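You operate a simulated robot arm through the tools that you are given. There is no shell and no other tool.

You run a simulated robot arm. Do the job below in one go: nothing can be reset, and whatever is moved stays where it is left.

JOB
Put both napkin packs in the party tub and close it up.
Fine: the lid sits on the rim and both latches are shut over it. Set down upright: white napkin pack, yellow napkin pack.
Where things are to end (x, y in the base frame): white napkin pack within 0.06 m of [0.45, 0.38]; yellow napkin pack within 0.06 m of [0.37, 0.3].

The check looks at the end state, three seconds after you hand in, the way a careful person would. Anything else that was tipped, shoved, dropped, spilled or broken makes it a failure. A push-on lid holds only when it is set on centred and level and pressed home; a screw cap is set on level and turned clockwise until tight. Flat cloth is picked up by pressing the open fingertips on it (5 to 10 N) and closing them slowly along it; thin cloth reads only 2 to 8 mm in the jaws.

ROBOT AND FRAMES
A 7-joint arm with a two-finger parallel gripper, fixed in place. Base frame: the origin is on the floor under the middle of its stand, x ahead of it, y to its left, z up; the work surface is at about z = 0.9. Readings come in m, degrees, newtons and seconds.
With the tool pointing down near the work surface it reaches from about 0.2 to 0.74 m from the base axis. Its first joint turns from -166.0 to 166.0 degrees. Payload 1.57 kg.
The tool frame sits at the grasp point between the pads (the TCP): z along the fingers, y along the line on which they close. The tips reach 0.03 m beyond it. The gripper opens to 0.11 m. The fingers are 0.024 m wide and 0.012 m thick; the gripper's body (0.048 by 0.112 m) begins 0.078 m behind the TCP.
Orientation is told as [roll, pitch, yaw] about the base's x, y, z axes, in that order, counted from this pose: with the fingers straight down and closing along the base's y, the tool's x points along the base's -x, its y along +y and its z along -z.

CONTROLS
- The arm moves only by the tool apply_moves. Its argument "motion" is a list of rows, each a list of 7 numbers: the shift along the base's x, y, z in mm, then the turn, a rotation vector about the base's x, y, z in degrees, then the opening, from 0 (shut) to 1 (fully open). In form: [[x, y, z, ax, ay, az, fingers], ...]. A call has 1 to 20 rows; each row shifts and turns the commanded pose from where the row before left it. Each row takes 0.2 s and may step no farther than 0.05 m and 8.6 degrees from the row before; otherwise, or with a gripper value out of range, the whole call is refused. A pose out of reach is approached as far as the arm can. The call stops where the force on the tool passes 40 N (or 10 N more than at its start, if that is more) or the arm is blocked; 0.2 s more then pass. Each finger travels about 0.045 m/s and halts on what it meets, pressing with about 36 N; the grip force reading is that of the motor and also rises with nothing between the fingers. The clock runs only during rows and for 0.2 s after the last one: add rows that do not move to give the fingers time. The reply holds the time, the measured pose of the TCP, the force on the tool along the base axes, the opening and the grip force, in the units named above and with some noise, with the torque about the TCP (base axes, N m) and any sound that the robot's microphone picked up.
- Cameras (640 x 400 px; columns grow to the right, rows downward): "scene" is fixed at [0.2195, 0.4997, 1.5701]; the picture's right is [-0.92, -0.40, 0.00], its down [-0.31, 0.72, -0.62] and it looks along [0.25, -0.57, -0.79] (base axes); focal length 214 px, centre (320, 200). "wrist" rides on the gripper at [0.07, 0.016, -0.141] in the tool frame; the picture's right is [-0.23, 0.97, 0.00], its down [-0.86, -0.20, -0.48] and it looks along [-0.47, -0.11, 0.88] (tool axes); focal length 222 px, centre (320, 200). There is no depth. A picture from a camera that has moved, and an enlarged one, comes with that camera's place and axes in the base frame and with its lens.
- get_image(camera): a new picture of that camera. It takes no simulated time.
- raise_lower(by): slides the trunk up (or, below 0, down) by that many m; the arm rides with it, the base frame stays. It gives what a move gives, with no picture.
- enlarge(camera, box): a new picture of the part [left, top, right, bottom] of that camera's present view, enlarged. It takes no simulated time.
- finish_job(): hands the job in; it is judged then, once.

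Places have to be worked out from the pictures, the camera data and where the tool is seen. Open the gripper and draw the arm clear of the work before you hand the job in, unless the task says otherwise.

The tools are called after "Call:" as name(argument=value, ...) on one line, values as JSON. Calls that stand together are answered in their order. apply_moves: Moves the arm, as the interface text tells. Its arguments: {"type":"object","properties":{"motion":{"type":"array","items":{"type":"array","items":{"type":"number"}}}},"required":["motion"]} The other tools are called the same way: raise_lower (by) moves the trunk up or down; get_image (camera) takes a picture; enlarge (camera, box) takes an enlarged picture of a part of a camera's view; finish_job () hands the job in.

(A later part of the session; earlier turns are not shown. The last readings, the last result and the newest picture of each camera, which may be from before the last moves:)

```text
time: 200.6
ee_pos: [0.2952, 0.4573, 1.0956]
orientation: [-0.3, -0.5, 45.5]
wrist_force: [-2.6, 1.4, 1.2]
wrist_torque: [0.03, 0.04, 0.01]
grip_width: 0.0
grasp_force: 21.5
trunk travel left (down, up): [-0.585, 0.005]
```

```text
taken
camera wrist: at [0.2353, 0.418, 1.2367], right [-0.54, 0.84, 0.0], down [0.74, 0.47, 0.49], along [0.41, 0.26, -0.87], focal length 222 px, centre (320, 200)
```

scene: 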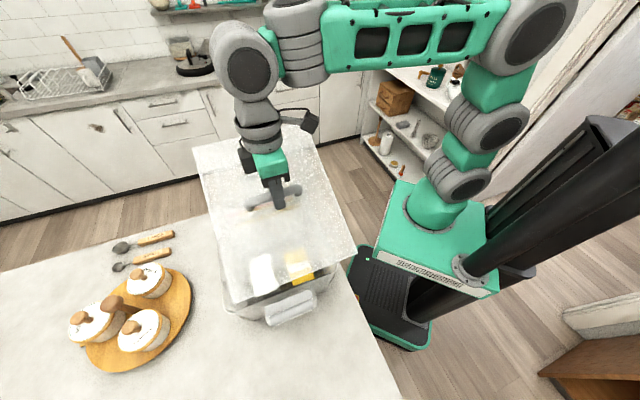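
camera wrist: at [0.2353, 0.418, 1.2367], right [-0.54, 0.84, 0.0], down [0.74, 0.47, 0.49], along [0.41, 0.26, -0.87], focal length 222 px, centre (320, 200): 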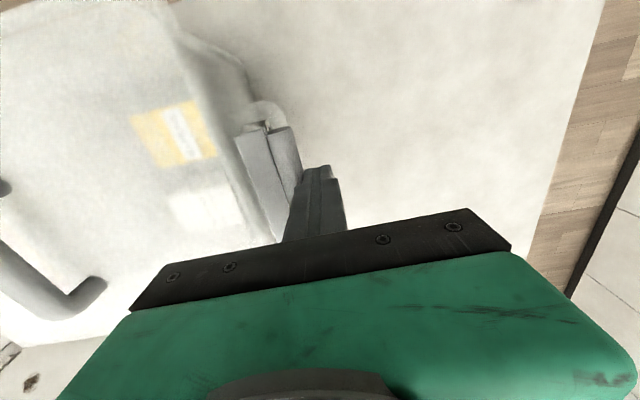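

Contact with the bar (about 3 N). Pushing on in 2 mm steps and watching that the latch turns rather than the tub sliding.

Call:
apply_moves(motion=[[1.5, -1.5, 0, 0, 0, 0, 0], [1.5, -1.5, 0, 0, 0, 0, 0], [1.5, -1.5, 0, 0, 0, 0, 0], [0, 0, 0, 0, 0, 0, 0]])

Call:
get_image(camera="wrist")

Call:
enlarge(camera="wrist", box=[120, 70, 360, 250])

```text
time: 201.6
ee_pos: [0.3008, 0.4536, 1.0964]
orientation: [-0.2, -0.6, 45.6]
wrist_force: [-4.8, 5.5, 7.9]
wrist_torque: [0.04, 0.06, -0.01]
grip_width: 0.0001
grasp_force: 21.3
trunk travel left (down, up): [-0.585, 0.005]
```

```text
taken
camera wrist: at [0.2403, 0.4141, 1.2375], right [-0.54, 0.84, 0.0], down [0.74, 0.47, 0.49], along [0.41, 0.26, -0.87], focal length 222 px, centre (320, 200)
```

wrist: 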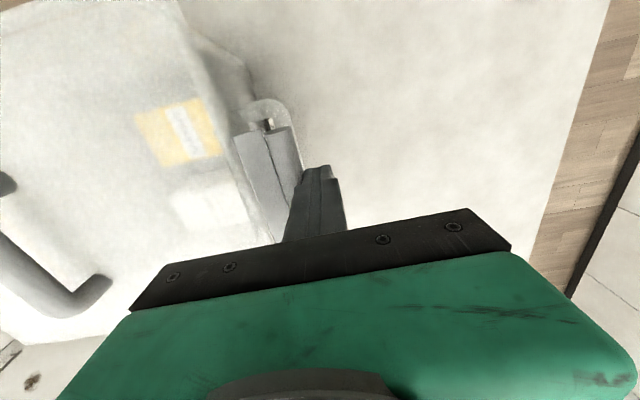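

```text
2.22 times, centred on (240, 160) of wrist
camera zoom: at [0.2403, 0.4141, 1.2375], right [-0.54, 0.84, 0.0], down [0.74, 0.47, 0.49], along [0.41, 0.26, -0.87], focal length 494 px, centre (498, 289)
```

zoom: 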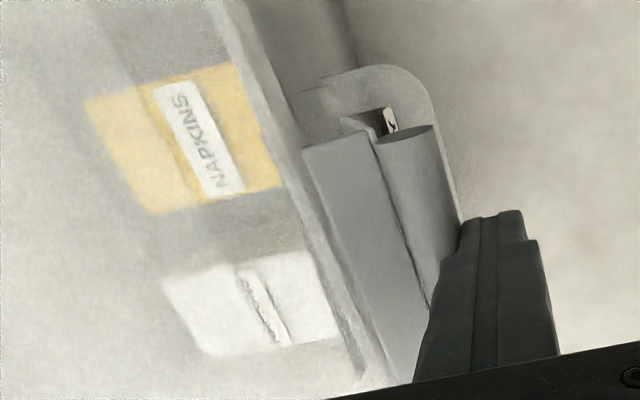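

The lip tip is now right at the lid's edge (7 N). Pushing a bit more to see if it rides over the lid.

Call:
apply_moves(motion=[[1.4, -1.4, 0, 0, 0, 0, 0], [1.4, -1.4, 0, 0, 0, 0, 0], [0, 0, 0, 0, 0, 0, 0]])

Call:
enlarge(camera="wrist", box=[120, 70, 360, 250])

```text
time: 202.4
ee_pos: [0.3036, 0.4486, 1.0948]
orientation: [-0.1, -0.3, 45.6]
wrist_force: [-3.0, 1.3, 2.7]
wrist_torque: [-0.01, 0.04, 0.0]
grip_width: 0.0
grasp_force: 21.5
trunk travel left (down, up): [-0.585, 0.005]
```

```text
2.22 times, centred on (240, 160) of wrist
camera zoom: at [0.244, 0.4113, 1.2363], right [-0.54, 0.84, 0.0], down [0.74, 0.47, 0.48], along [0.41, 0.26, -0.88], focal length 494 px, centre (498, 289)
```

zoom: 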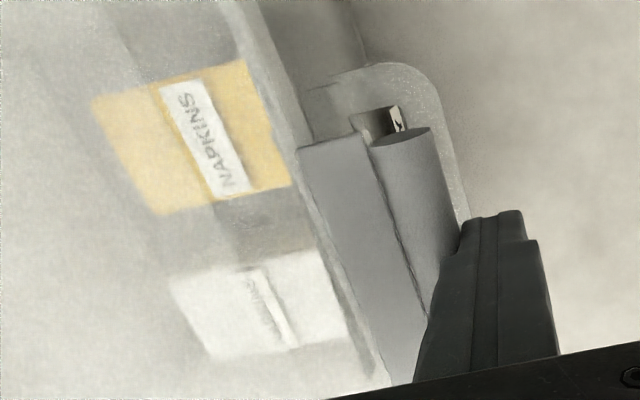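

Call:
apply_moves(motion=[[1.4, -1.4, 0, 0, 0, 0, 0], [1.4, -1.4, 0, 0, 0, 0, 0], [0, 0, 0, 0, 0, 0, 0]])

Call:
enlarge(camera="wrist", box=[120, 70, 360, 250])

```text
time: 203.2
ee_pos: [0.307, 0.4477, 1.0962]
orientation: [-0.2, -0.5, 45.5]
wrist_force: [0.6, 1.5, 1.2]
wrist_torque: [0.02, -0.02, 0.0]
grip_width: 0.0003
grasp_force: 21.7
trunk travel left (down, up): [-0.585, 0.005]
```

```text
2.22 times, centred on (240, 160) of wrist
camera zoom: at [0.2465, 0.4084, 1.2367], right [-0.54, 0.84, 0.0], down [0.74, 0.47, 0.48], along [0.41, 0.26, -0.87], focal length 494 px, centre (498, 289)
```

zoom: 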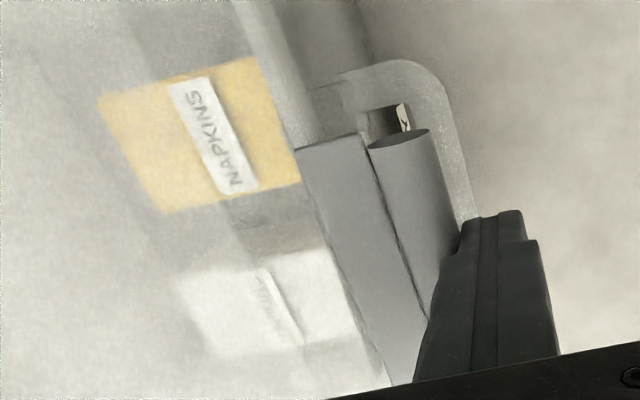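

The force dropped and the lip now overlaps the lid's edge. Continuing to push the latch closed.

Call:
apply_moves(motion=[[1.4, -1.4, 0, 0, 0, 0, 0], [1.4, -1.4, 0, 0, 0, 0, 0], [1.4, -1.4, 0, 0, 0, 0, 0], [0, 0, 0, 0, 0, 0, 0]])

Call:
enlarge(camera="wrist", box=[120, 70, 360, 250])

```text
time: 204.2
ee_pos: [0.3099, 0.4432, 1.0947]
orientation: [-0.2, -0.3, 45.5]
wrist_force: [-0.2, 1.3, 0.2]
wrist_torque: [-0.01, 0.0, 0.01]
grip_width: 0.0001
grasp_force: 21.4
trunk travel left (down, up): [-0.585, 0.005]
```

```text
2.22 times, centred on (240, 160) of wrist
camera zoom: at [0.2506, 0.4048, 1.2363], right [-0.54, 0.84, 0.0], down [0.74, 0.47, 0.48], along [0.41, 0.26, -0.87], focal length 494 px, centre (498, 289)
```

zoom: 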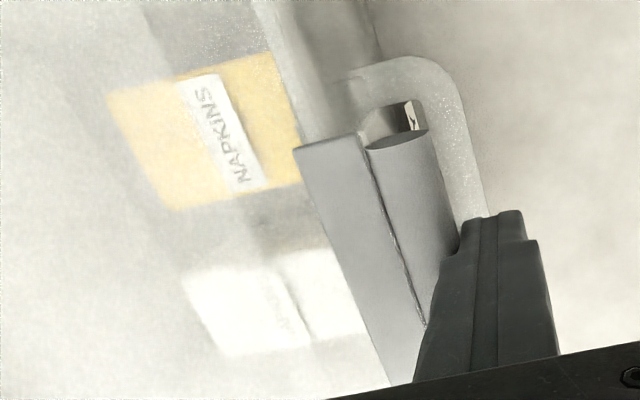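

The lip is moving over the lid with hardly any force. Continuing.

Call:
apply_moves(motion=[[1.4, -1.4, 0, 0, 0, 0, 0], [1.4, -1.4, 0, 0, 0, 0, 0], [1.4, -1.4, 0, 0, 0, 0, 0], [0, 0, 0, 0, 0, 0, 0]])

Call:
enlarge(camera="wrist", box=[120, 70, 360, 250])

```text
time: 205.2
ee_pos: [0.3135, 0.438, 1.0962]
orientation: [-0.4, -0.4, 45.6]
wrist_force: [-0.9, 1.4, 0.9]
wrist_torque: [0.02, -0.02, 0.01]
grip_width: 0.0001
grasp_force: 20.9
trunk travel left (down, up): [-0.585, 0.005]
```

```text
2.22 times, centred on (240, 160) of wrist
camera zoom: at [0.2539, 0.3991, 1.2373], right [-0.54, 0.84, 0.0], down [0.74, 0.47, 0.48], along [0.41, 0.26, -0.87], focal length 494 px, centre (498, 289)
```

zoom: 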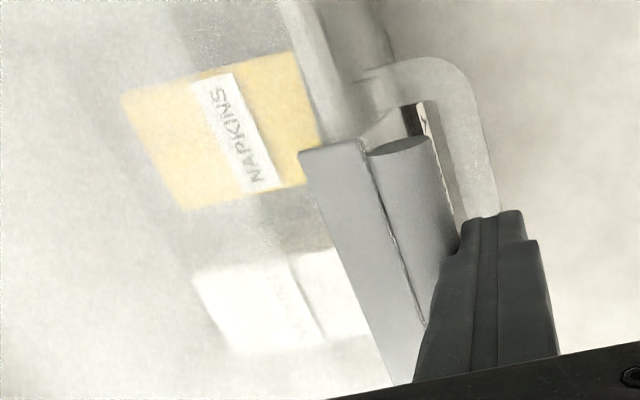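

Overlap keeps growing. Continuing until it meets resistance.

Call:
apply_moves(motion=[[1.4, -1.4, 0, 0, 0, 0, 0], [1.4, -1.4, 0, 0, 0, 0, 0], [0, 0, 0, 0, 0, 0, 0]])

Call:
enlarge(camera="wrist", box=[120, 70, 360, 250])

```text
time: 206.0
ee_pos: [0.3169, 0.435, 1.0959]
orientation: [-0.2, -0.3, 45.6]
wrist_force: [-4.7, 3.9, 1.0]
wrist_torque: [-0.02, 0.03, -0.01]
grip_width: 0.0001
grasp_force: 21.5
trunk travel left (down, up): [-0.585, 0.005]
```

```text
2.22 times, centred on (240, 160) of wrist
camera zoom: at [0.2571, 0.3966, 1.2371], right [-0.54, 0.84, 0.0], down [0.74, 0.47, 0.49], along [0.41, 0.26, -0.87], focal length 494 px, centre (498, 289)
```

zoom: 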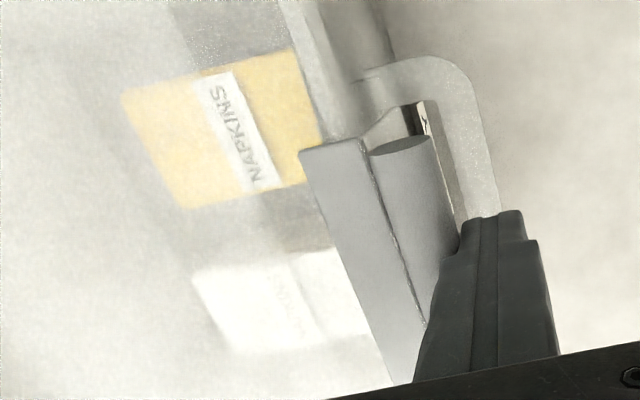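

The latch has reached its stop (the tub itself just moved 3-4 mm back with the push), so it's closed. Backing the fingers off outward and looking.

Call:
apply_moves(motion=[[-3.5, 3.5, 0, 0, 0, 0, 0], [-7, 7, 0, 0, 0, 0, 0], [-14, 14, 0, 0, 0, 0, 0], [0, 0, 40, 0, 0, 0, 0], [0, 0, 40, 0, 0, 0, 0], [0, 0, 0, 0, 0, 0, 0]])

Call:
get_image(camera="wrist")

Call:
enlarge(camera="wrist", box=[100, 60, 340, 230])

```text
time: 207.4
ee_pos: [0.294, 0.4598, 1.1733]
orientation: [-0.2, -0.4, 45.6]
wrist_force: [0.3, 0.8, 1.1]
wrist_torque: [0.0, 0.01, -0.01]
grip_width: 0.0
grasp_force: 20.8
trunk travel left (down, up): [-0.585, 0.005]
```

```text
taken
camera wrist: at [0.234, 0.4213, 1.3145], right [-0.54, 0.84, 0.0], down [0.74, 0.47, 0.48], along [0.41, 0.26, -0.87], focal length 222 px, centre (320, 200)
```

wrist: 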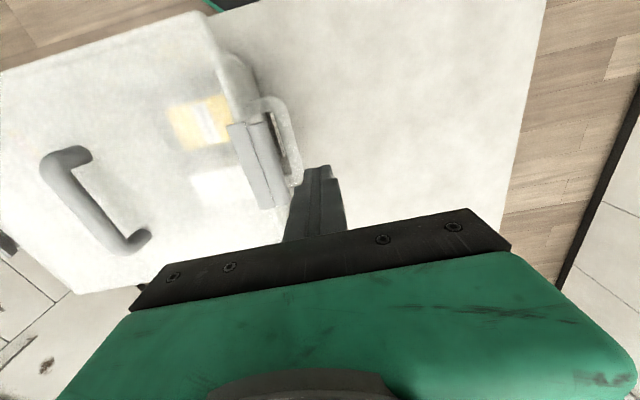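

```text
2.35 times, centred on (220, 145) of wrist
camera zoom: at [0.234, 0.4213, 1.3145], right [-0.54, 0.84, 0.0], down [0.74, 0.47, 0.48], along [0.41, 0.26, -0.87], focal length 523 px, centre (555, 329)
```

zoom: 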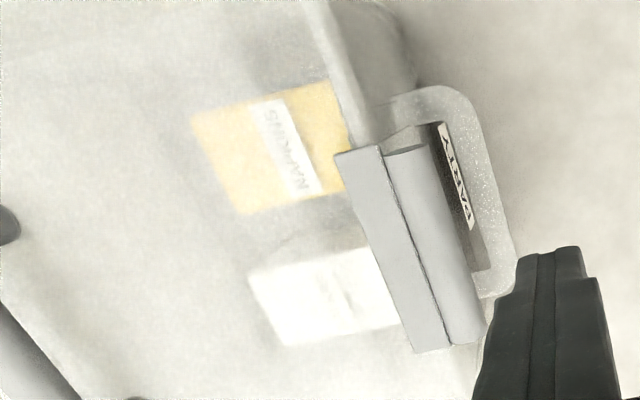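

The near latch's lip now lies over the lid edge. I'll press down lightly on the lip from above to make sure it's fully shut.

Call:
apply_moves(motion=[[27, -27.7, 0, 0, 0, 0, 0], [27, -27.7, 0, 0, 0, 0, 0], [0, 0, -30, 0, 0, 0, 0], [0, 0, -15, 0, 0, 0, 0], [0, 0, 0, 0, 0, 0, 0]])

Call:
get_image(camera="wrist")

```text
time: 208.6
ee_pos: [0.3478, 0.4051, 1.1307]
orientation: [-0.2, -0.4, 45.5]
wrist_force: [0.4, 0.5, -0.8]
wrist_torque: [0.0, 0.04, -0.02]
grip_width: 0.0
grasp_force: 20.9
trunk travel left (down, up): [-0.585, 0.005]
```

```text
taken
camera wrist: at [0.287, 0.3657, 1.2718], right [-0.54, 0.84, 0.0], down [0.74, 0.47, 0.49], along [0.41, 0.26, -0.87], focal length 222 px, centre (320, 200)
```

wrist: 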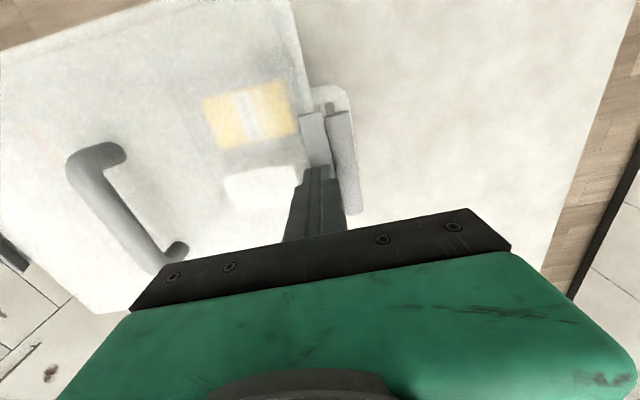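

Call:
apply_moves(motion=[[0, 0, -6, 0, 0, 0, 0], [0, 0, -3, 0, 0, 0, 0], [0, 0, -2, 0, 0, 0, 0], [0, 0, 0, 0, 0, 0, 0]])

```text
time: 209.6
ee_pos: [0.3477, 0.4048, 1.1199]
orientation: [-0.1, -0.4, 45.5]
wrist_force: [-0.4, -0.8, 1.2]
wrist_torque: [0.03, 0.05, -0.03]
grip_width: 0.0
grasp_force: 21.4
trunk travel left (down, up): [-0.585, 0.005]
```

Call:
apply_moves(motion=[[0, 0, -2, 0, 0, 0, 0], [0, 0, -1.5, 0, 0, 0, 0], [0, 0, 0, 0, 0, 0, 0]])

```text
time: 210.4
ee_pos: [0.3472, 0.4039, 1.1196]
orientation: [-0.2, -0.8, 45.4]
wrist_force: [1.5, -0.9, 32.0]
wrist_torque: [-0.26, 0.18, 0.05]
grip_width: 0.0
grasp_force: 21.1
trunk travel left (down, up): [-0.585, 0.005]
```

Solid at 32 N with the lip top at 1.0896, directly on the lid: the near latch is shut. Now moving over to the far side for the other latch.

Call:
apply_moves(motion=[[0, 0, 10, 0, 0, 0, 0], [0, 0, 30, 0, 0, 0, 0], [0, 0, 25, 0, 0, 0, 0], [34, -34, 0, 0, 0, 0, 0], [34, -34, 0, 0, 0, 0, 0], [34, -34, 0, 0, 0, 0, 0], [34, -34, 0, 0, 0, 0, 0], [34, -34, 0, 0, 0, 0, 0], [34, -34, 0, 0, 0, 0, 0], [34, -34, 0, 0, 0, 0, 0], [0, 0, 0, 0, 0, 0, 0]])

Call:
get_image(camera="wrist")

Call:
get_image(camera="scene")

```text
time: 212.8
ee_pos: [0.5876, 0.1666, 1.1834]
orientation: [-0.2, -0.4, 45.6]
wrist_force: [0.7, 0.0, -0.3]
wrist_torque: [-0.02, 0.01, 0.01]
grip_width: 0.0003
grasp_force: 21.0
trunk travel left (down, up): [-0.585, 0.005]
```

```text
taken
camera wrist: at [0.5265, 0.1276, 1.3235], right [-0.54, 0.84, 0.0], down [0.74, 0.47, 0.48], along [0.41, 0.26, -0.87], focal length 222 px, centre (320, 200)
```

wrist: 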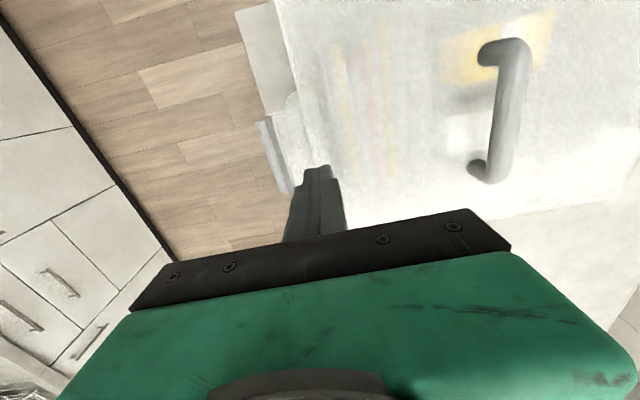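

```text
taken
```

scene: 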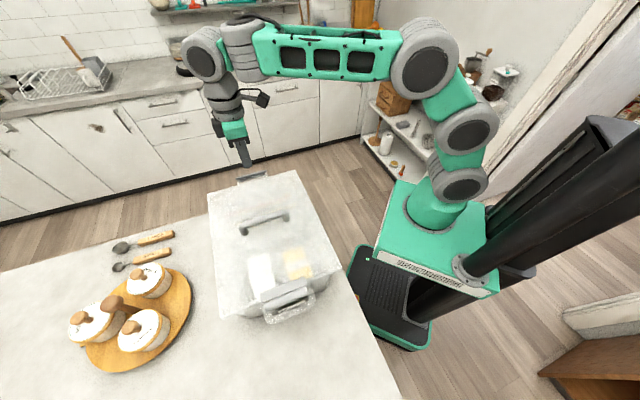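

The near latch shows shut in the scene view. Enlarging both the tub and the far latch.

Call:
enlarge(camera="scene", box=[190, 150, 360, 345])

Call:
enlarge(camera="scene", box=[215, 155, 295, 215])

Call:
enlarge(camera="wrist", box=[220, 60, 360, 210])

```text
2.05 times, centred on (275, 248) of scene
camera zoom: at [0.2195, 0.4997, 1.5701], right [-0.92, -0.4, 0.0], down [-0.31, 0.72, -0.62], along [0.25, -0.57, -0.79], focal length 440 px, centre (412, 103)
```

zoom: 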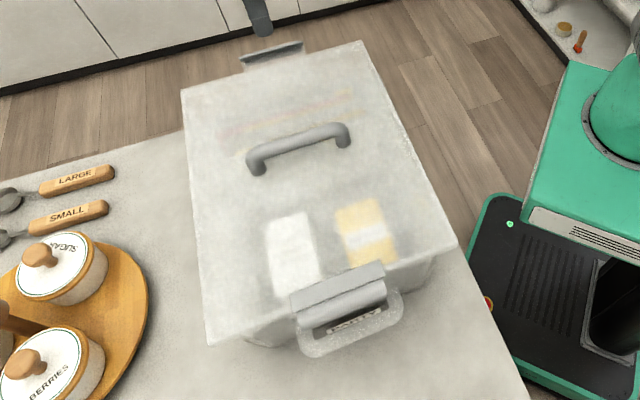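

```text
6.67 times, centred on (255, 185) of scene
camera zoom: at [0.2195, 0.4997, 1.5701], right [-0.92, -0.4, 0.0], down [-0.31, 0.72, -0.62], along [0.25, -0.57, -0.79], focal length 1430 px, centre (753, 300)
```

zoom: 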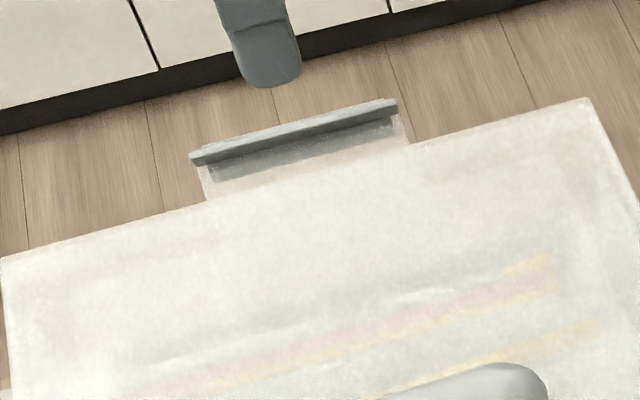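

```text
2.67 times, centred on (290, 135) of wrist
camera zoom: at [0.5265, 0.1276, 1.3235], right [-0.54, 0.84, 0.0], down [0.74, 0.47, 0.48], along [0.41, 0.26, -0.87], focal length 592 px, centre (400, 373)
```

zoom: 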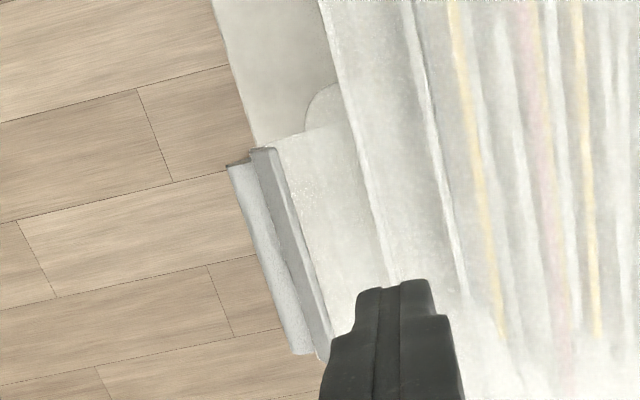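

The far latch lies fully open (arm nearly horizontal, bar at p = -0.368, z about 1.03). I'll go outside it and down, then lift its bar by pressing lightly inward while moving upward along its arc.

Call:
apply_moves(motion=[[24, -24, -12, 0, 0, 0, 0], [24, -24, -15, 0, 0, 0, 0], [24, -24, -15, 0, 0, 0, 0], [0, 0, -30, 0, 0, 0, 0], [0, 0, 0, 0, 0, 0, 0]])

Call:
get_image(camera="wrist")

Call:
get_image(camera="scene")

```text
time: 214.0
ee_pos: [0.6577, 0.0934, 1.1091]
orientation: [-0.3, -0.4, 45.6]
wrist_force: [0.0, -0.2, 0.3]
wrist_torque: [0.02, 0.0, 0.0]
grip_width: 0.0
grasp_force: 21.2
trunk travel left (down, up): [-0.585, 0.005]
```

```text
taken
camera wrist: at [0.5975, 0.0545, 1.2498], right [-0.54, 0.84, 0.0], down [0.74, 0.47, 0.49], along [0.41, 0.26, -0.87], focal length 222 px, centre (320, 200)
```

wrist: 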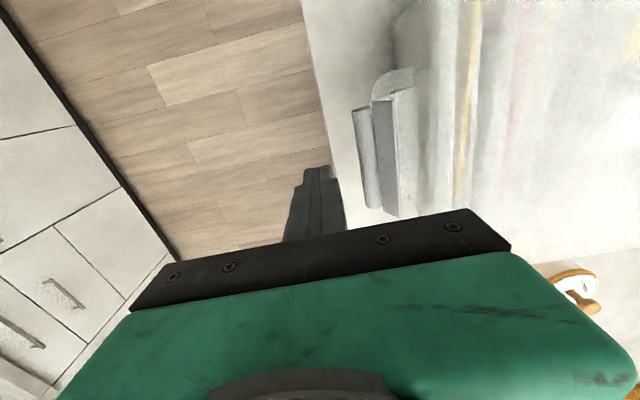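

```text
taken
```

scene: 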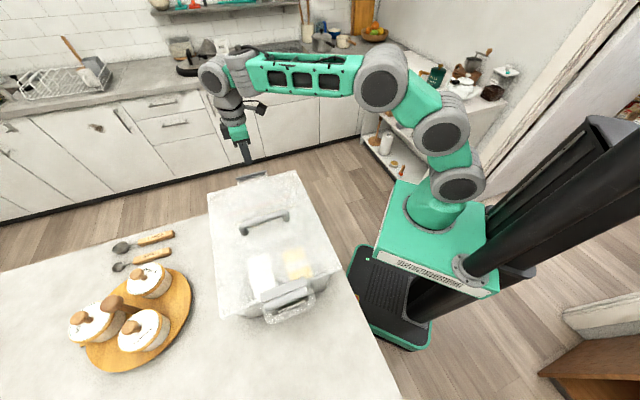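

Call:
enlarge(camera="wrist", box=[280, 60, 460, 230])

```text
2.35 times, centred on (370, 145) of wrist
camera zoom: at [0.5975, 0.0545, 1.2498], right [-0.54, 0.84, 0.0], down [0.74, 0.47, 0.49], along [0.41, 0.26, -0.87], focal length 523 px, centre (202, 329)
```

zoom: 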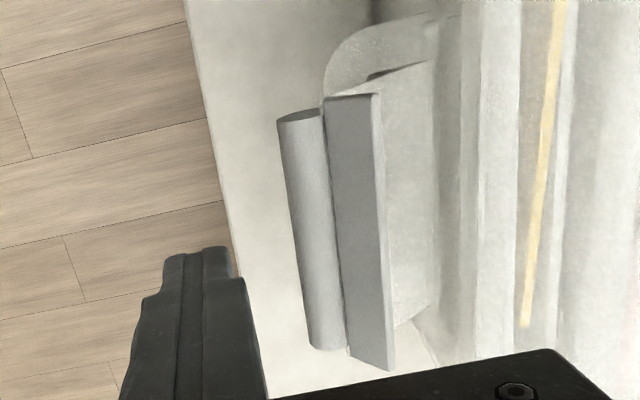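

The far latch's bar sits at about p = -0.357, z = 1.057. Lowering the fingers outside it and approaching inward.

Call:
apply_moves(motion=[[0, 0, -25, 0, 0, 0, 0], [0, 0, -17, 0, 0, 0, 0], [-3.5, 3.5, 0, 0, 0, 0, 0], [-3.5, 3.5, 0, 0, 0, 0, 0], [-3.5, 3.5, 0, 0, 0, 0, 0], [0, 0, 0, 0, 0, 0, 0]])

Call:
get_image(camera="wrist")

```text
time: 215.4
ee_pos: [0.6467, 0.1049, 1.0662]
orientation: [-0.2, -0.5, 45.7]
wrist_force: [0.3, 0.1, 0.0]
wrist_torque: [-0.02, -0.01, -0.03]
grip_width: 0.0001
grasp_force: 20.9
trunk travel left (down, up): [-0.585, 0.005]
```

```text
taken
camera wrist: at [0.586, 0.0663, 1.2074], right [-0.54, 0.84, 0.0], down [0.74, 0.47, 0.48], along [0.41, 0.26, -0.87], focal length 222 px, centre (320, 200)
```

wrist: 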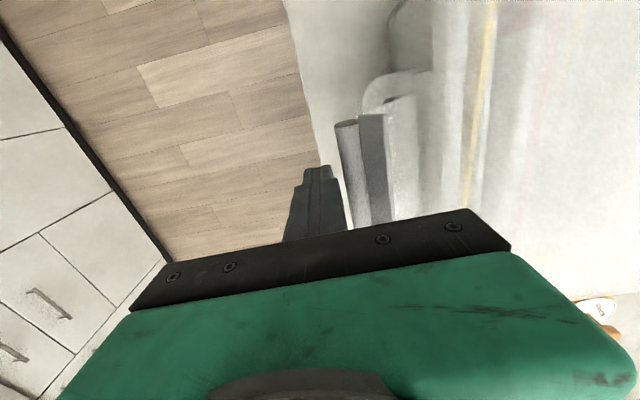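

Almost touching the bar. Pushing inward with a slight upward motion, in 2 mm steps.

Call:
apply_moves(motion=[[-1.4, 1.4, 0.5, 0, 0, 0, 0], [-1.4, 1.4, 0.5, 0, 0, 0, 0], [-1.4, 1.4, 1, 0, 0, 0, 0], [-1.4, 1.4, 1, 0, 0, 0, 0], [0, 0, 0, 0, 0, 0, 0]])

Call:
enlarge(camera="wrist", box=[280, 60, 460, 230])

```text
time: 216.6
ee_pos: [0.6417, 0.1112, 1.0695]
orientation: [-0.1, -0.3, 45.5]
wrist_force: [0.2, -0.8, 0.6]
wrist_torque: [-0.01, -0.02, 0.01]
grip_width: 0.0
grasp_force: 21.6
trunk travel left (down, up): [-0.585, 0.005]
```

```text
2.35 times, centred on (370, 145) of wrist
camera zoom: at [0.5808, 0.0721, 1.2109], right [-0.54, 0.84, 0.0], down [0.74, 0.47, 0.48], along [0.41, 0.26, -0.87], focal length 523 px, centre (202, 329)
```

zoom: 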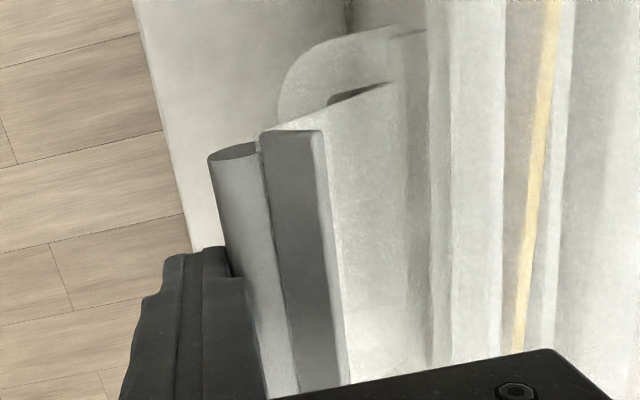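

Call:
apply_moves(motion=[[-1.4, 1.4, 1, 0, 0, 0, 0], [-1.4, 1.4, 1.5, 0, 0, 0, 0], [-1.4, 1.4, 1.5, 0, 0, 0, 0], [0, 0, 0, 0, 0, 0, 0]])

Call:
enlarge(camera="wrist", box=[280, 60, 460, 230])

```text
time: 217.6
ee_pos: [0.6367, 0.1139, 1.0757]
orientation: [-0.2, -0.4, 45.4]
wrist_force: [5.3, -3.7, 1.6]
wrist_torque: [-0.02, 0.0, -0.01]
grip_width: 0.0
grasp_force: 21.0
trunk travel left (down, up): [-0.585, 0.005]
```

```text
2.35 times, centred on (370, 145) of wrist
camera zoom: at [0.5771, 0.0759, 1.2157], right [-0.54, 0.84, 0.0], down [0.74, 0.47, 0.49], along [0.41, 0.26, -0.87], focal length 523 px, centre (202, 329)
```

zoom: 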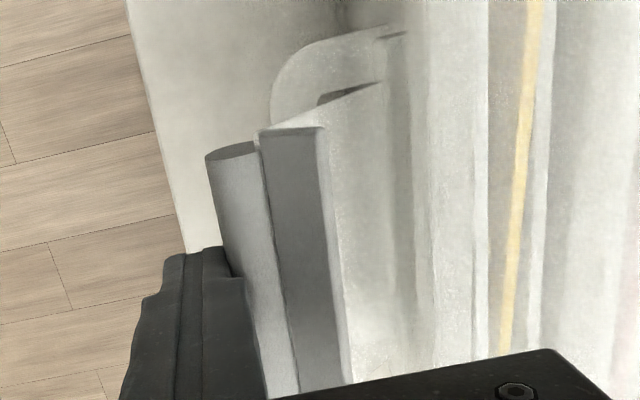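

Contact at about 6 N and the latch is starting to turn. Continuing inward and upward.

Call:
apply_moves(motion=[[-1.4, 1.4, 2, 0, 0, 0, 0], [-1.4, 1.4, 2, 0, 0, 0, 0], [-1.4, 1.4, 2, 0, 0, 0, 0], [0, 0, 0, 0, 0, 0, 0]])

Call:
enlarge(camera="wrist", box=[280, 60, 460, 230])

```text
time: 218.6
ee_pos: [0.6338, 0.1192, 1.0806]
orientation: [-0.2, -0.3, 45.5]
wrist_force: [4.1, -3.7, 3.2]
wrist_torque: [-0.06, 0.0, -0.02]
grip_width: 0.0
grasp_force: 21.3
trunk travel left (down, up): [-0.585, 0.005]
```

```text
2.35 times, centred on (370, 145) of wrist
camera zoom: at [0.5731, 0.0801, 1.2211], right [-0.54, 0.84, 0.0], down [0.74, 0.47, 0.49], along [0.41, 0.26, -0.87], focal length 523 px, centre (202, 329)
```

zoom: 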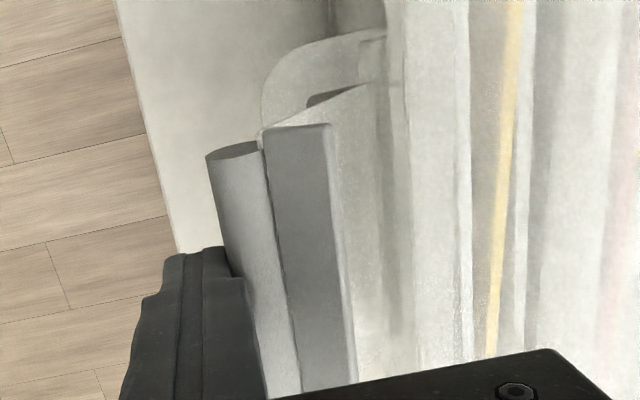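

The latch is turning (lip visible more from the top). Continuing.

Call:
apply_moves(motion=[[-1.4, 1.4, 1.5, 0, 0, 0, 0], [-1.4, 1.4, 1.5, 0, 0, 0, 0], [-1.4, 1.4, 1, 0, 0, 0, 0], [-1.4, 1.4, 1, 0, 0, 0, 0], [0, 0, 0, 0, 0, 0, 0]])

Call:
enlarge(camera="wrist", box=[280, 60, 460, 230])

```text
time: 219.8
ee_pos: [0.6272, 0.1243, 1.0855]
orientation: [-0.3, -0.4, 45.5]
wrist_force: [4.6, -4.6, 3.4]
wrist_torque: [-0.04, -0.01, -0.02]
grip_width: 0.0
grasp_force: 21.2
trunk travel left (down, up): [-0.585, 0.005]
```

```text
2.35 times, centred on (370, 145) of wrist
camera zoom: at [0.5677, 0.0852, 1.2264], right [-0.54, 0.84, 0.0], down [0.74, 0.47, 0.49], along [0.41, 0.26, -0.87], focal length 523 px, centre (202, 329)
```

zoom: 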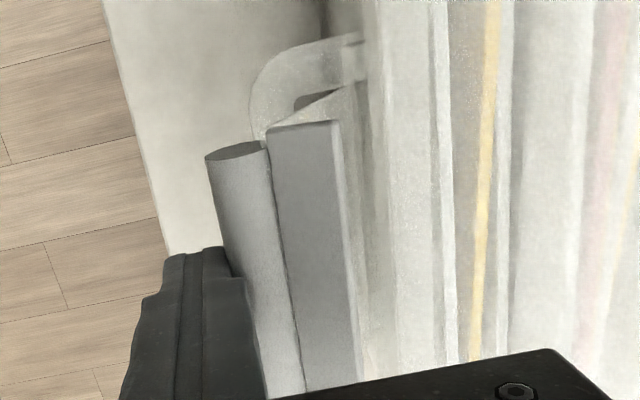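

Good progress; the lip tip is near the lid's far edge. Continuing in 2 mm steps.

Call:
apply_moves(motion=[[-1.4, 1.4, 1, 0, 0, 0, 0], [-1.4, 1.4, 1, 0, 0, 0, 0], [-1.4, 1.4, 1, 0, 0, 0, 0], [0, 0, 0, 0, 0, 0, 0]])

Call:
enlarge(camera="wrist", box=[280, 60, 460, 230])

```text
time: 220.8
ee_pos: [0.6238, 0.1274, 1.0876]
orientation: [-0.2, -0.4, 45.5]
wrist_force: [2.9, -4.5, 4.0]
wrist_torque: [-0.05, -0.02, 0.01]
grip_width: 0.0
grasp_force: 21.0
trunk travel left (down, up): [-0.585, 0.005]
```

```text
2.35 times, centred on (370, 145) of wrist
camera zoom: at [0.5638, 0.0892, 1.2291], right [-0.54, 0.84, 0.0], down [0.74, 0.47, 0.49], along [0.41, 0.26, -0.87], focal length 523 px, centre (202, 329)
```

zoom: 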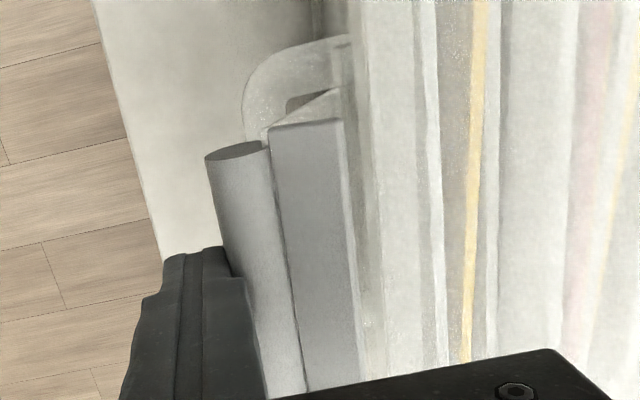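

Call:
apply_moves(motion=[[-1.4, 1.4, 1, 0, 0, 0, 0], [-1.4, 1.4, 1, 0, 0, 0, 0], [-1.4, 1.4, 0.5, 0, 0, 0, 0], [0, 0, 0, 0, 0, 0, 0]])

Call:
enlarge(camera="wrist", box=[280, 60, 460, 230])

```text
time: 221.8
ee_pos: [0.6183, 0.133, 1.0905]
orientation: [-0.3, -0.4, 45.5]
wrist_force: [4.2, -4.6, 6.6]
wrist_torque: [-0.01, -0.02, 0.0]
grip_width: 0.0
grasp_force: 21.4
trunk travel left (down, up): [-0.585, 0.005]
```

```text
2.35 times, centred on (370, 145) of wrist
camera zoom: at [0.5581, 0.094, 1.2312], right [-0.54, 0.84, 0.0], down [0.74, 0.47, 0.49], along [0.41, 0.26, -0.87], focal length 523 px, centre (202, 329)
```

zoom: 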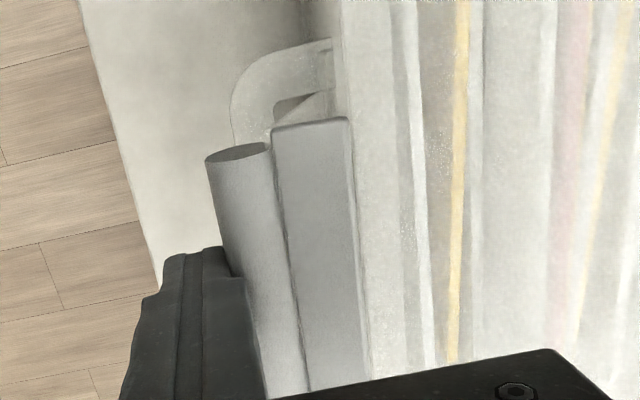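

The lip is at the lid's edge now. Continuing to ride it over.

Call:
apply_moves(motion=[[-1.4, 1.4, 0.5, 0, 0, 0, 0], [-1.4, 1.4, 0.5, 0, 0, 0, 0], [-1.4, 1.4, 0, 0, 0, 0, 0], [0, 0, 0, 0, 0, 0, 0]])

Call:
enlarge(camera="wrist", box=[280, 60, 460, 230])

```text
time: 222.8
ee_pos: [0.6142, 0.1377, 1.0905]
orientation: [-0.3, -0.3, 45.6]
wrist_force: [1.9, -1.3, 1.8]
wrist_torque: [0.02, -0.01, 0.01]
grip_width: 0.0001
grasp_force: 21.4
trunk travel left (down, up): [-0.585, 0.005]
```

```text
2.35 times, centred on (370, 145) of wrist
camera zoom: at [0.5547, 0.0989, 1.2324], right [-0.54, 0.84, 0.0], down [0.74, 0.47, 0.48], along [0.41, 0.26, -0.88], focal length 523 px, centre (202, 329)
```

zoom: 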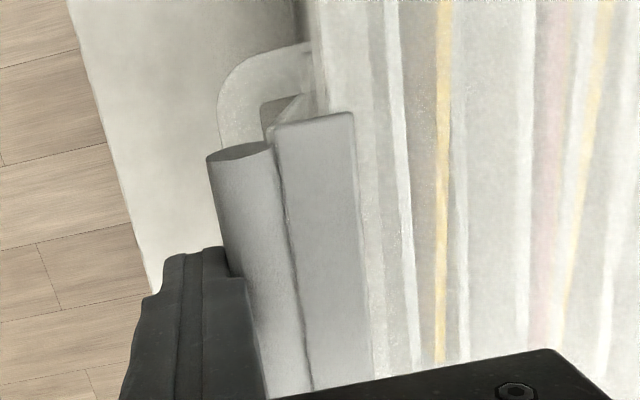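

The lip has passed over the lid edge with low force. Continuing until it meets its stop.

Call:
apply_moves(motion=[[-1.4, 1.4, 0, 0, 0, 0, 0], [-1.4, 1.4, 0, 0, 0, 0, 0], [0, 0, 0, 0, 0, 0, 0]])

Call:
enlarge(camera="wrist", box=[280, 60, 460, 230])

```text
time: 223.6
ee_pos: [0.6113, 0.1384, 1.091]
orientation: [-0.2, -0.3, 45.5]
wrist_force: [0.1, -1.1, 1.3]
wrist_torque: [0.02, 0.02, -0.02]
grip_width: 0.0
grasp_force: 21.2
trunk travel left (down, up): [-0.585, 0.005]
```

```text
2.35 times, centred on (370, 145) of wrist
camera zoom: at [0.5517, 0.1005, 1.2323], right [-0.54, 0.84, 0.0], down [0.74, 0.47, 0.48], along [0.41, 0.26, -0.88], focal length 523 px, centre (202, 329)
```

zoom: 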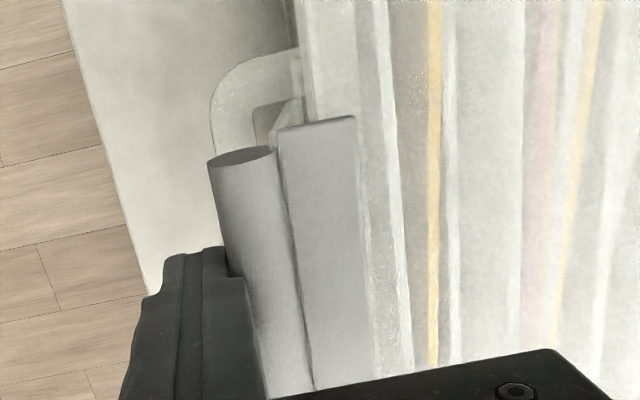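

Call:
apply_moves(motion=[[-1.4, 1.4, 0, 0, 0, 0, 0], [-1.4, 1.4, 0, 0, 0, 0, 0], [0, 0, 0, 0, 0, 0, 0]])

Call:
enlarge(camera="wrist", box=[280, 60, 460, 230])

```text
time: 224.4
ee_pos: [0.6079, 0.1418, 1.0912]
orientation: [-0.2, -0.5, 45.5]
wrist_force: [-0.4, -1.0, 1.1]
wrist_torque: [0.04, 0.0, 0.02]
grip_width: 0.0
grasp_force: 21.1
trunk travel left (down, up): [-0.585, 0.005]
```

```text
2.35 times, centred on (370, 145) of wrist
camera zoom: at [0.5489, 0.1034, 1.2321], right [-0.54, 0.84, 0.0], down [0.74, 0.47, 0.48], along [0.41, 0.26, -0.87], focal length 523 px, centre (202, 329)
```

zoom: 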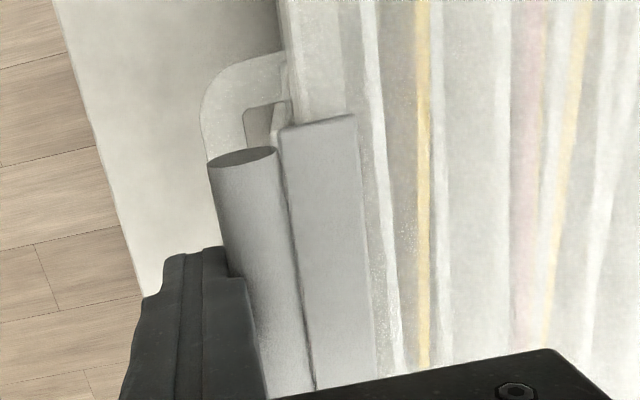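

Still closing with little force. Two more steps.

Call:
apply_moves(motion=[[-1.4, 1.4, 0, 0, 0, 0, 0], [-1.4, 1.4, 0, 0, 0, 0, 0], [0, 0, 0, 0, 0, 0, 0]])

Call:
enlarge(camera="wrist", box=[280, 60, 460, 230])

```text
time: 225.2
ee_pos: [0.6058, 0.1451, 1.0913]
orientation: [-0.3, -0.4, 45.6]
wrist_force: [-0.1, 0.2, 1.1]
wrist_torque: [0.02, -0.05, 0.01]
grip_width: 0.0002
grasp_force: 21.1
trunk travel left (down, up): [-0.585, 0.005]
```

```text
2.35 times, centred on (370, 145) of wrist
camera zoom: at [0.5455, 0.1064, 1.2326], right [-0.54, 0.84, 0.0], down [0.74, 0.47, 0.48], along [0.41, 0.26, -0.87], focal length 523 px, centre (202, 329)
```

zoom: 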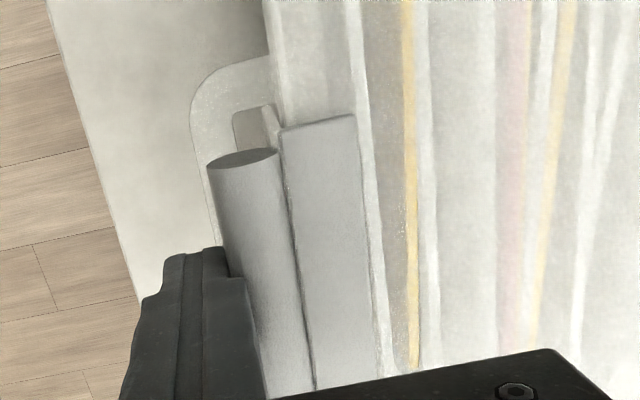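

Call:
apply_moves(motion=[[-1.4, 1.4, 0, 0, 0, 0, 0], [-1.4, 1.4, 0, 0, 0, 0, 0], [0, 0, 0, 0, 0, 0, 0]])

Call:
enlarge(camera="wrist", box=[280, 60, 460, 230])

```text
time: 226.0
ee_pos: [0.6028, 0.1482, 1.0923]
orientation: [-0.2, -0.4, 45.5]
wrist_force: [4.5, -4.6, 4.9]
wrist_torque: [0.05, -0.03, -0.01]
grip_width: 0.0
grasp_force: 21.6
trunk travel left (down, up): [-0.585, 0.005]
```

```text
2.35 times, centred on (370, 145) of wrist
camera zoom: at [0.543, 0.1086, 1.2332], right [-0.53, 0.84, 0.0], down [0.74, 0.47, 0.49], along [0.41, 0.26, -0.87], focal length 523 px, centre (202, 329)
```

zoom: 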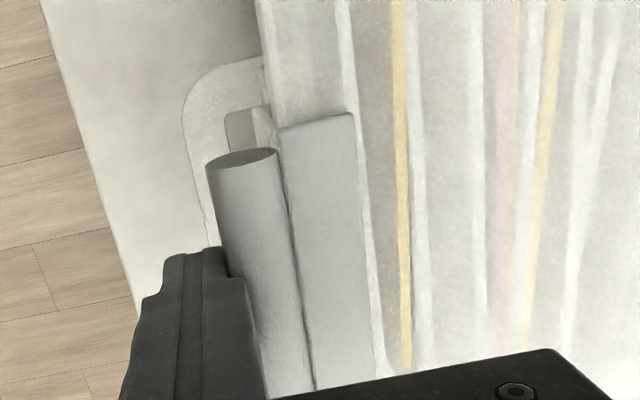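

Resistance of 6 N: the far latch has reached its stop. Backing off outward, rising, and moving above its lip to press it.

Call:
apply_moves(motion=[[3.5, -3.5, 0, 0, 0, 0, 0], [7, -7, 0, 0, 0, 0, 0], [10, -10, 5, 0, 0, 0, 0], [0, 0, 35, 0, 0, 0, 0], [0, 0, 30, 0, 0, 0, 0], [-22, 22, 0, 0, 0, 0, 0], [-24, 24, 0, 0, 0, 0, 0], [0, 0, -20, 0, 0, 0, 0], [0, 0, 0, 0, 0, 0, 0]])

Call:
get_image(camera="wrist")

Call:
get_image(camera="scene")

```text
time: 228.0
ee_pos: [0.5791, 0.1728, 1.1412]
orientation: [-0.2, -0.4, 45.6]
wrist_force: [0.2, -0.2, 0.2]
wrist_torque: [0.0, 0.0, -0.04]
grip_width: 0.0002
grasp_force: 20.8
trunk travel left (down, up): [-0.585, 0.005]
```

```text
taken
camera wrist: at [0.518, 0.1344, 1.2817], right [-0.54, 0.84, 0.0], down [0.74, 0.47, 0.48], along [0.41, 0.26, -0.87], focal length 222 px, centre (320, 200)
```

wrist: 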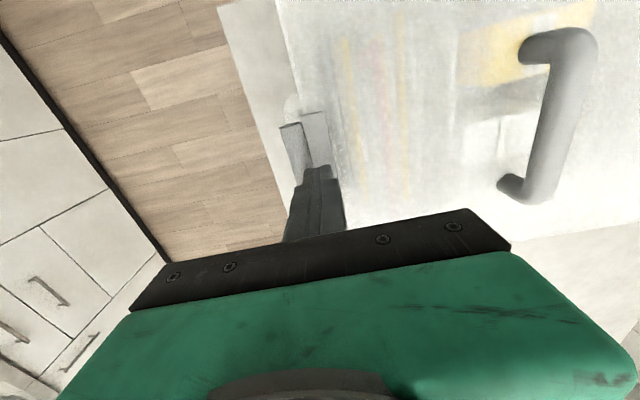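

```text
taken
```

scene: 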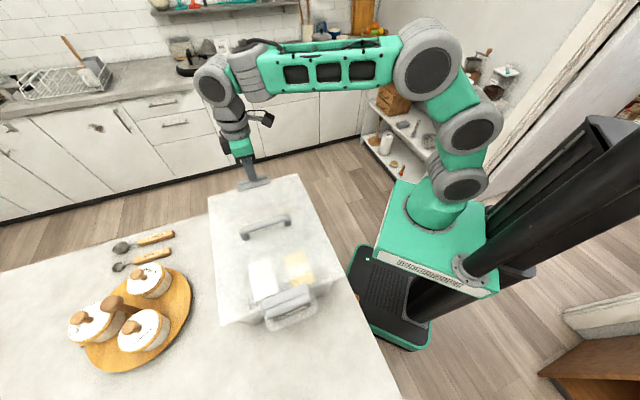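

The far latch's lip lies on the lid. Lowering to press it gently.

Call:
apply_moves(motion=[[0, 0, -12, 0, 0, 0, 0], [0, 0, -6, 0, 0, 0, 0], [0, 0, -2, 0, 0, 0, 0], [0, 0, 0, 0, 0, 0, 0]])

Call:
apply_moves(motion=[[0, 0, -1.5, 0, 0, 0, 0], [0, 0, -1, 0, 0, 0, 0], [0, 0, 0, 0, 0, 0, 0]])

```text
time: 229.0
ee_pos: [0.5755, 0.1734, 1.1236]
orientation: [-0.3, -0.7, 45.6]
wrist_force: [-0.6, 0.0, 2.4]
wrist_torque: [-0.01, 0.03, 0.0]
grip_width: 0.0
grasp_force: 21.1
trunk travel left (down, up): [-0.585, 0.005]
```

```text
time: 229.8
ee_pos: [0.5758, 0.1723, 1.1204]
orientation: [-0.3, -0.5, 45.5]
wrist_force: [-10.6, -2.3, 18.4]
wrist_torque: [-0.05, 0.5, 0.08]
grip_width: 0.0
grasp_force: 21.5
trunk travel left (down, up): [-0.585, 0.005]
```

The lip went down about 3 mm under light pressure. Pressing a bit more to seat it like the near one (TCP about 1.1196).

Call:
apply_moves(motion=[[0, 0, -1, 0, 0, 0, 0], [0, 0, 0, 0, 0, 0, 0]])

```text
time: 230.4
ee_pos: [0.5756, 0.1732, 1.1206]
orientation: [-0.3, -0.6, 45.7]
wrist_force: [-9.2, -1.8, 22.1]
wrist_torque: [-0.05, 0.45, -0.04]
grip_width: 0.0
grasp_force: 21.1
trunk travel left (down, up): [-0.585, 0.005]
```

Seated at the same height as the near one. Rising clear to inspect everything from above.

Call:
apply_moves(motion=[[0, 0, 10, 0, 0, 0, 0], [0, 0, 40, 0, 0, 0, 0], [-30, 20, 40, 0, 0, 0, 0], [-30, 20, 30, 0, 0, 0, 0], [-30, 20, 20, 0, 0, 0, 0], [0, 0, 0, 0, 0, 0, 0]])

Call:
get_image(camera="wrist")

Call:
enlarge(camera="scene", box=[190, 150, 360, 345])

Call:
enlarge(camera="scene", box=[215, 155, 295, 215])

Call:
enlarge(camera="scene", box=[240, 260, 340, 335])

```text
refused: row 3 steps farther than a row can; nothing moved
```

```text
taken
camera wrist: at [0.5162, 0.1343, 1.2613], right [-0.54, 0.84, 0.0], down [0.74, 0.47, 0.49], along [0.41, 0.26, -0.87], focal length 222 px, centre (320, 200)
```

wrist: 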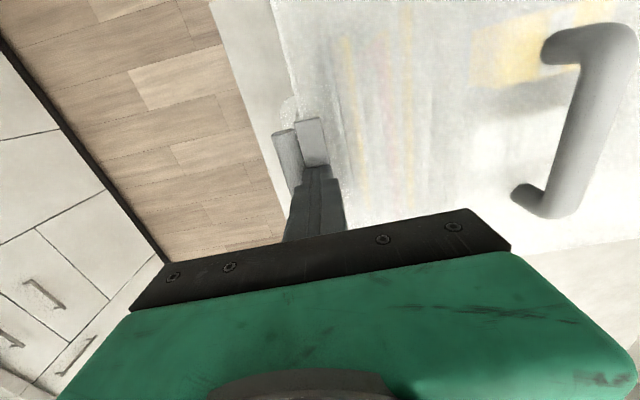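

```text
2.05 times, centred on (275, 248) of scene
camera zoom: at [0.2195, 0.4997, 1.5701], right [-0.92, -0.4, 0.0], down [-0.31, 0.72, -0.62], along [0.25, -0.57, -0.79], focal length 440 px, centre (412, 103)
```

zoom: 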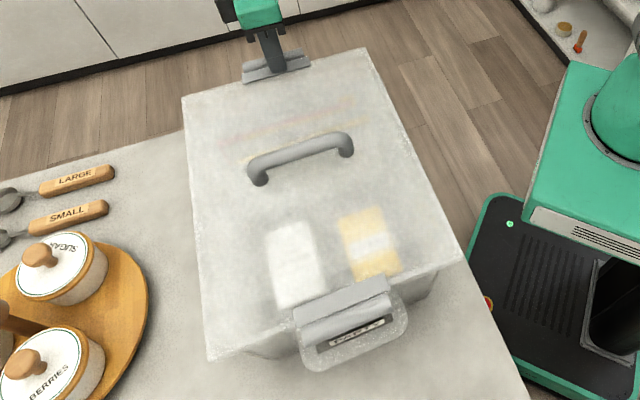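

```text
6.67 times, centred on (255, 185) of scene
camera zoom: at [0.2195, 0.4997, 1.5701], right [-0.92, -0.4, 0.0], down [-0.31, 0.72, -0.62], along [0.25, -0.57, -0.79], focal length 1430 px, centre (753, 300)
```

zoom: 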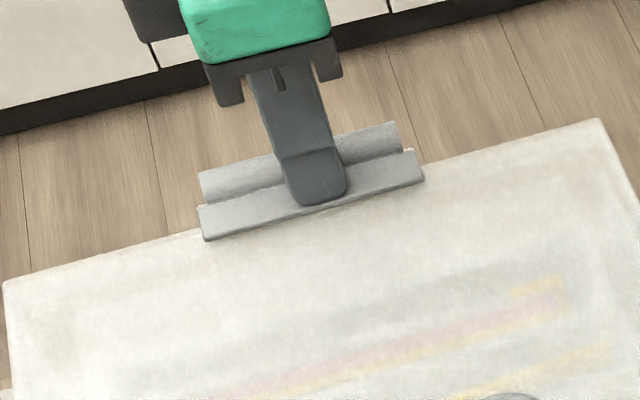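

```text
5.33 times, centred on (290, 298) of scene
camera zoom: at [0.2195, 0.4997, 1.5701], right [-0.92, -0.4, 0.0], down [-0.31, 0.72, -0.62], along [0.25, -0.57, -0.79], focal length 1144 px, centre (480, -320)
```

zoom: 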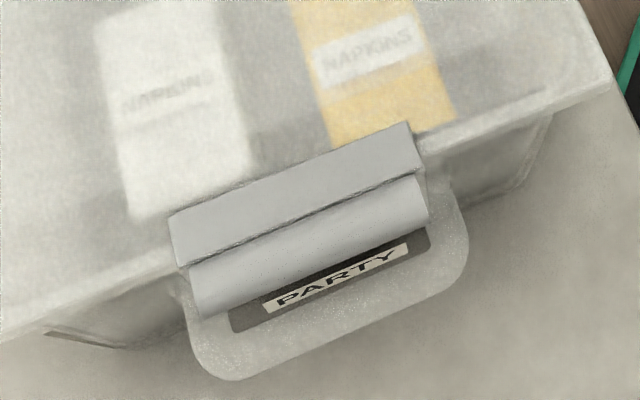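

Both lips lie over the lid. My move was refused for its step size, so the fingers are still on the far lip; now rising in valid steps.

Call:
apply_moves(motion=[[0, 0, 5, 0, 0, 0, 0], [0, 0, 20, 0, 0, 0, 0], [0, 0, 35, 0, 0, 0, 0], [-20, 15, 35, 0, 0, 0, 0], [-20, 15, 35, 0, 0, 0, 0], [-20, 15, 30, 0, 0, 0, 0], [0, 0, 0, 0, 0, 0, 0]])

Call:
get_image(camera="wrist")

Call:
enlarge(camera="scene", box=[190, 150, 360, 345])

Call:
enlarge(camera="scene", box=[215, 155, 295, 215])

```text
time: 232.0
ee_pos: [0.5149, 0.2214, 1.2794]
orientation: [-0.1, -0.4, 45.4]
wrist_force: [0.3, -0.1, 0.1]
wrist_torque: [0.02, 0.01, 0.01]
grip_width: 0.0
grasp_force: 21.3
trunk travel left (down, up): [-0.585, 0.005]
```

```text
taken
camera wrist: at [0.4553, 0.182, 1.4199], right [-0.54, 0.84, 0.0], down [0.74, 0.47, 0.48], along [0.41, 0.26, -0.87], focal length 222 px, centre (320, 200)
```

wrist: 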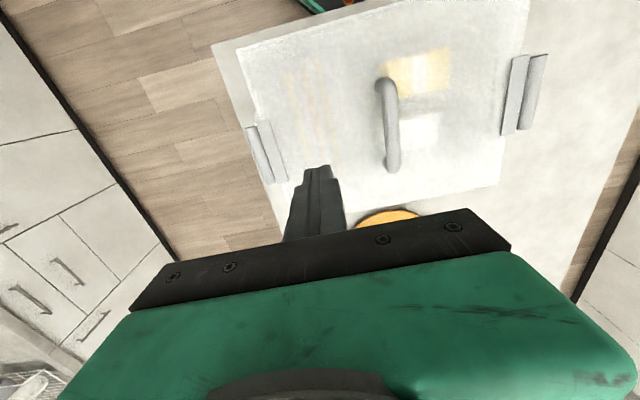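

```text
2.05 times, centred on (275, 248) of scene
camera zoom: at [0.2195, 0.4997, 1.5701], right [-0.92, -0.4, 0.0], down [-0.31, 0.72, -0.62], along [0.25, -0.57, -0.79], focal length 440 px, centre (412, 103)
```

zoom: 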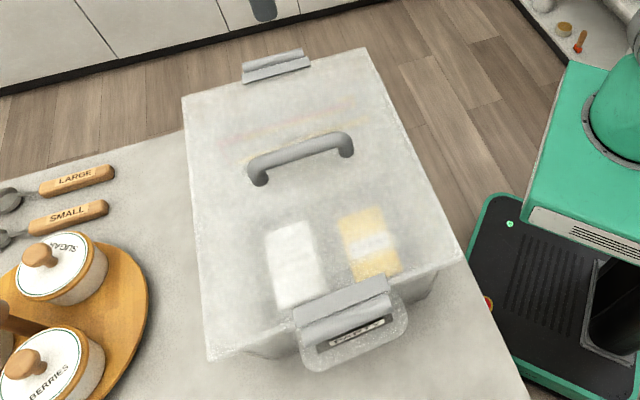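

```text
6.67 times, centred on (255, 185) of scene
camera zoom: at [0.2195, 0.4997, 1.5701], right [-0.92, -0.4, 0.0], down [-0.31, 0.72, -0.62], along [0.25, -0.57, -0.79], focal length 1430 px, centre (753, 300)
```

zoom: 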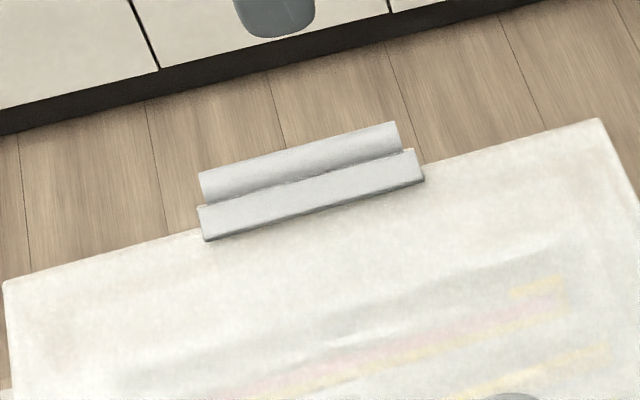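

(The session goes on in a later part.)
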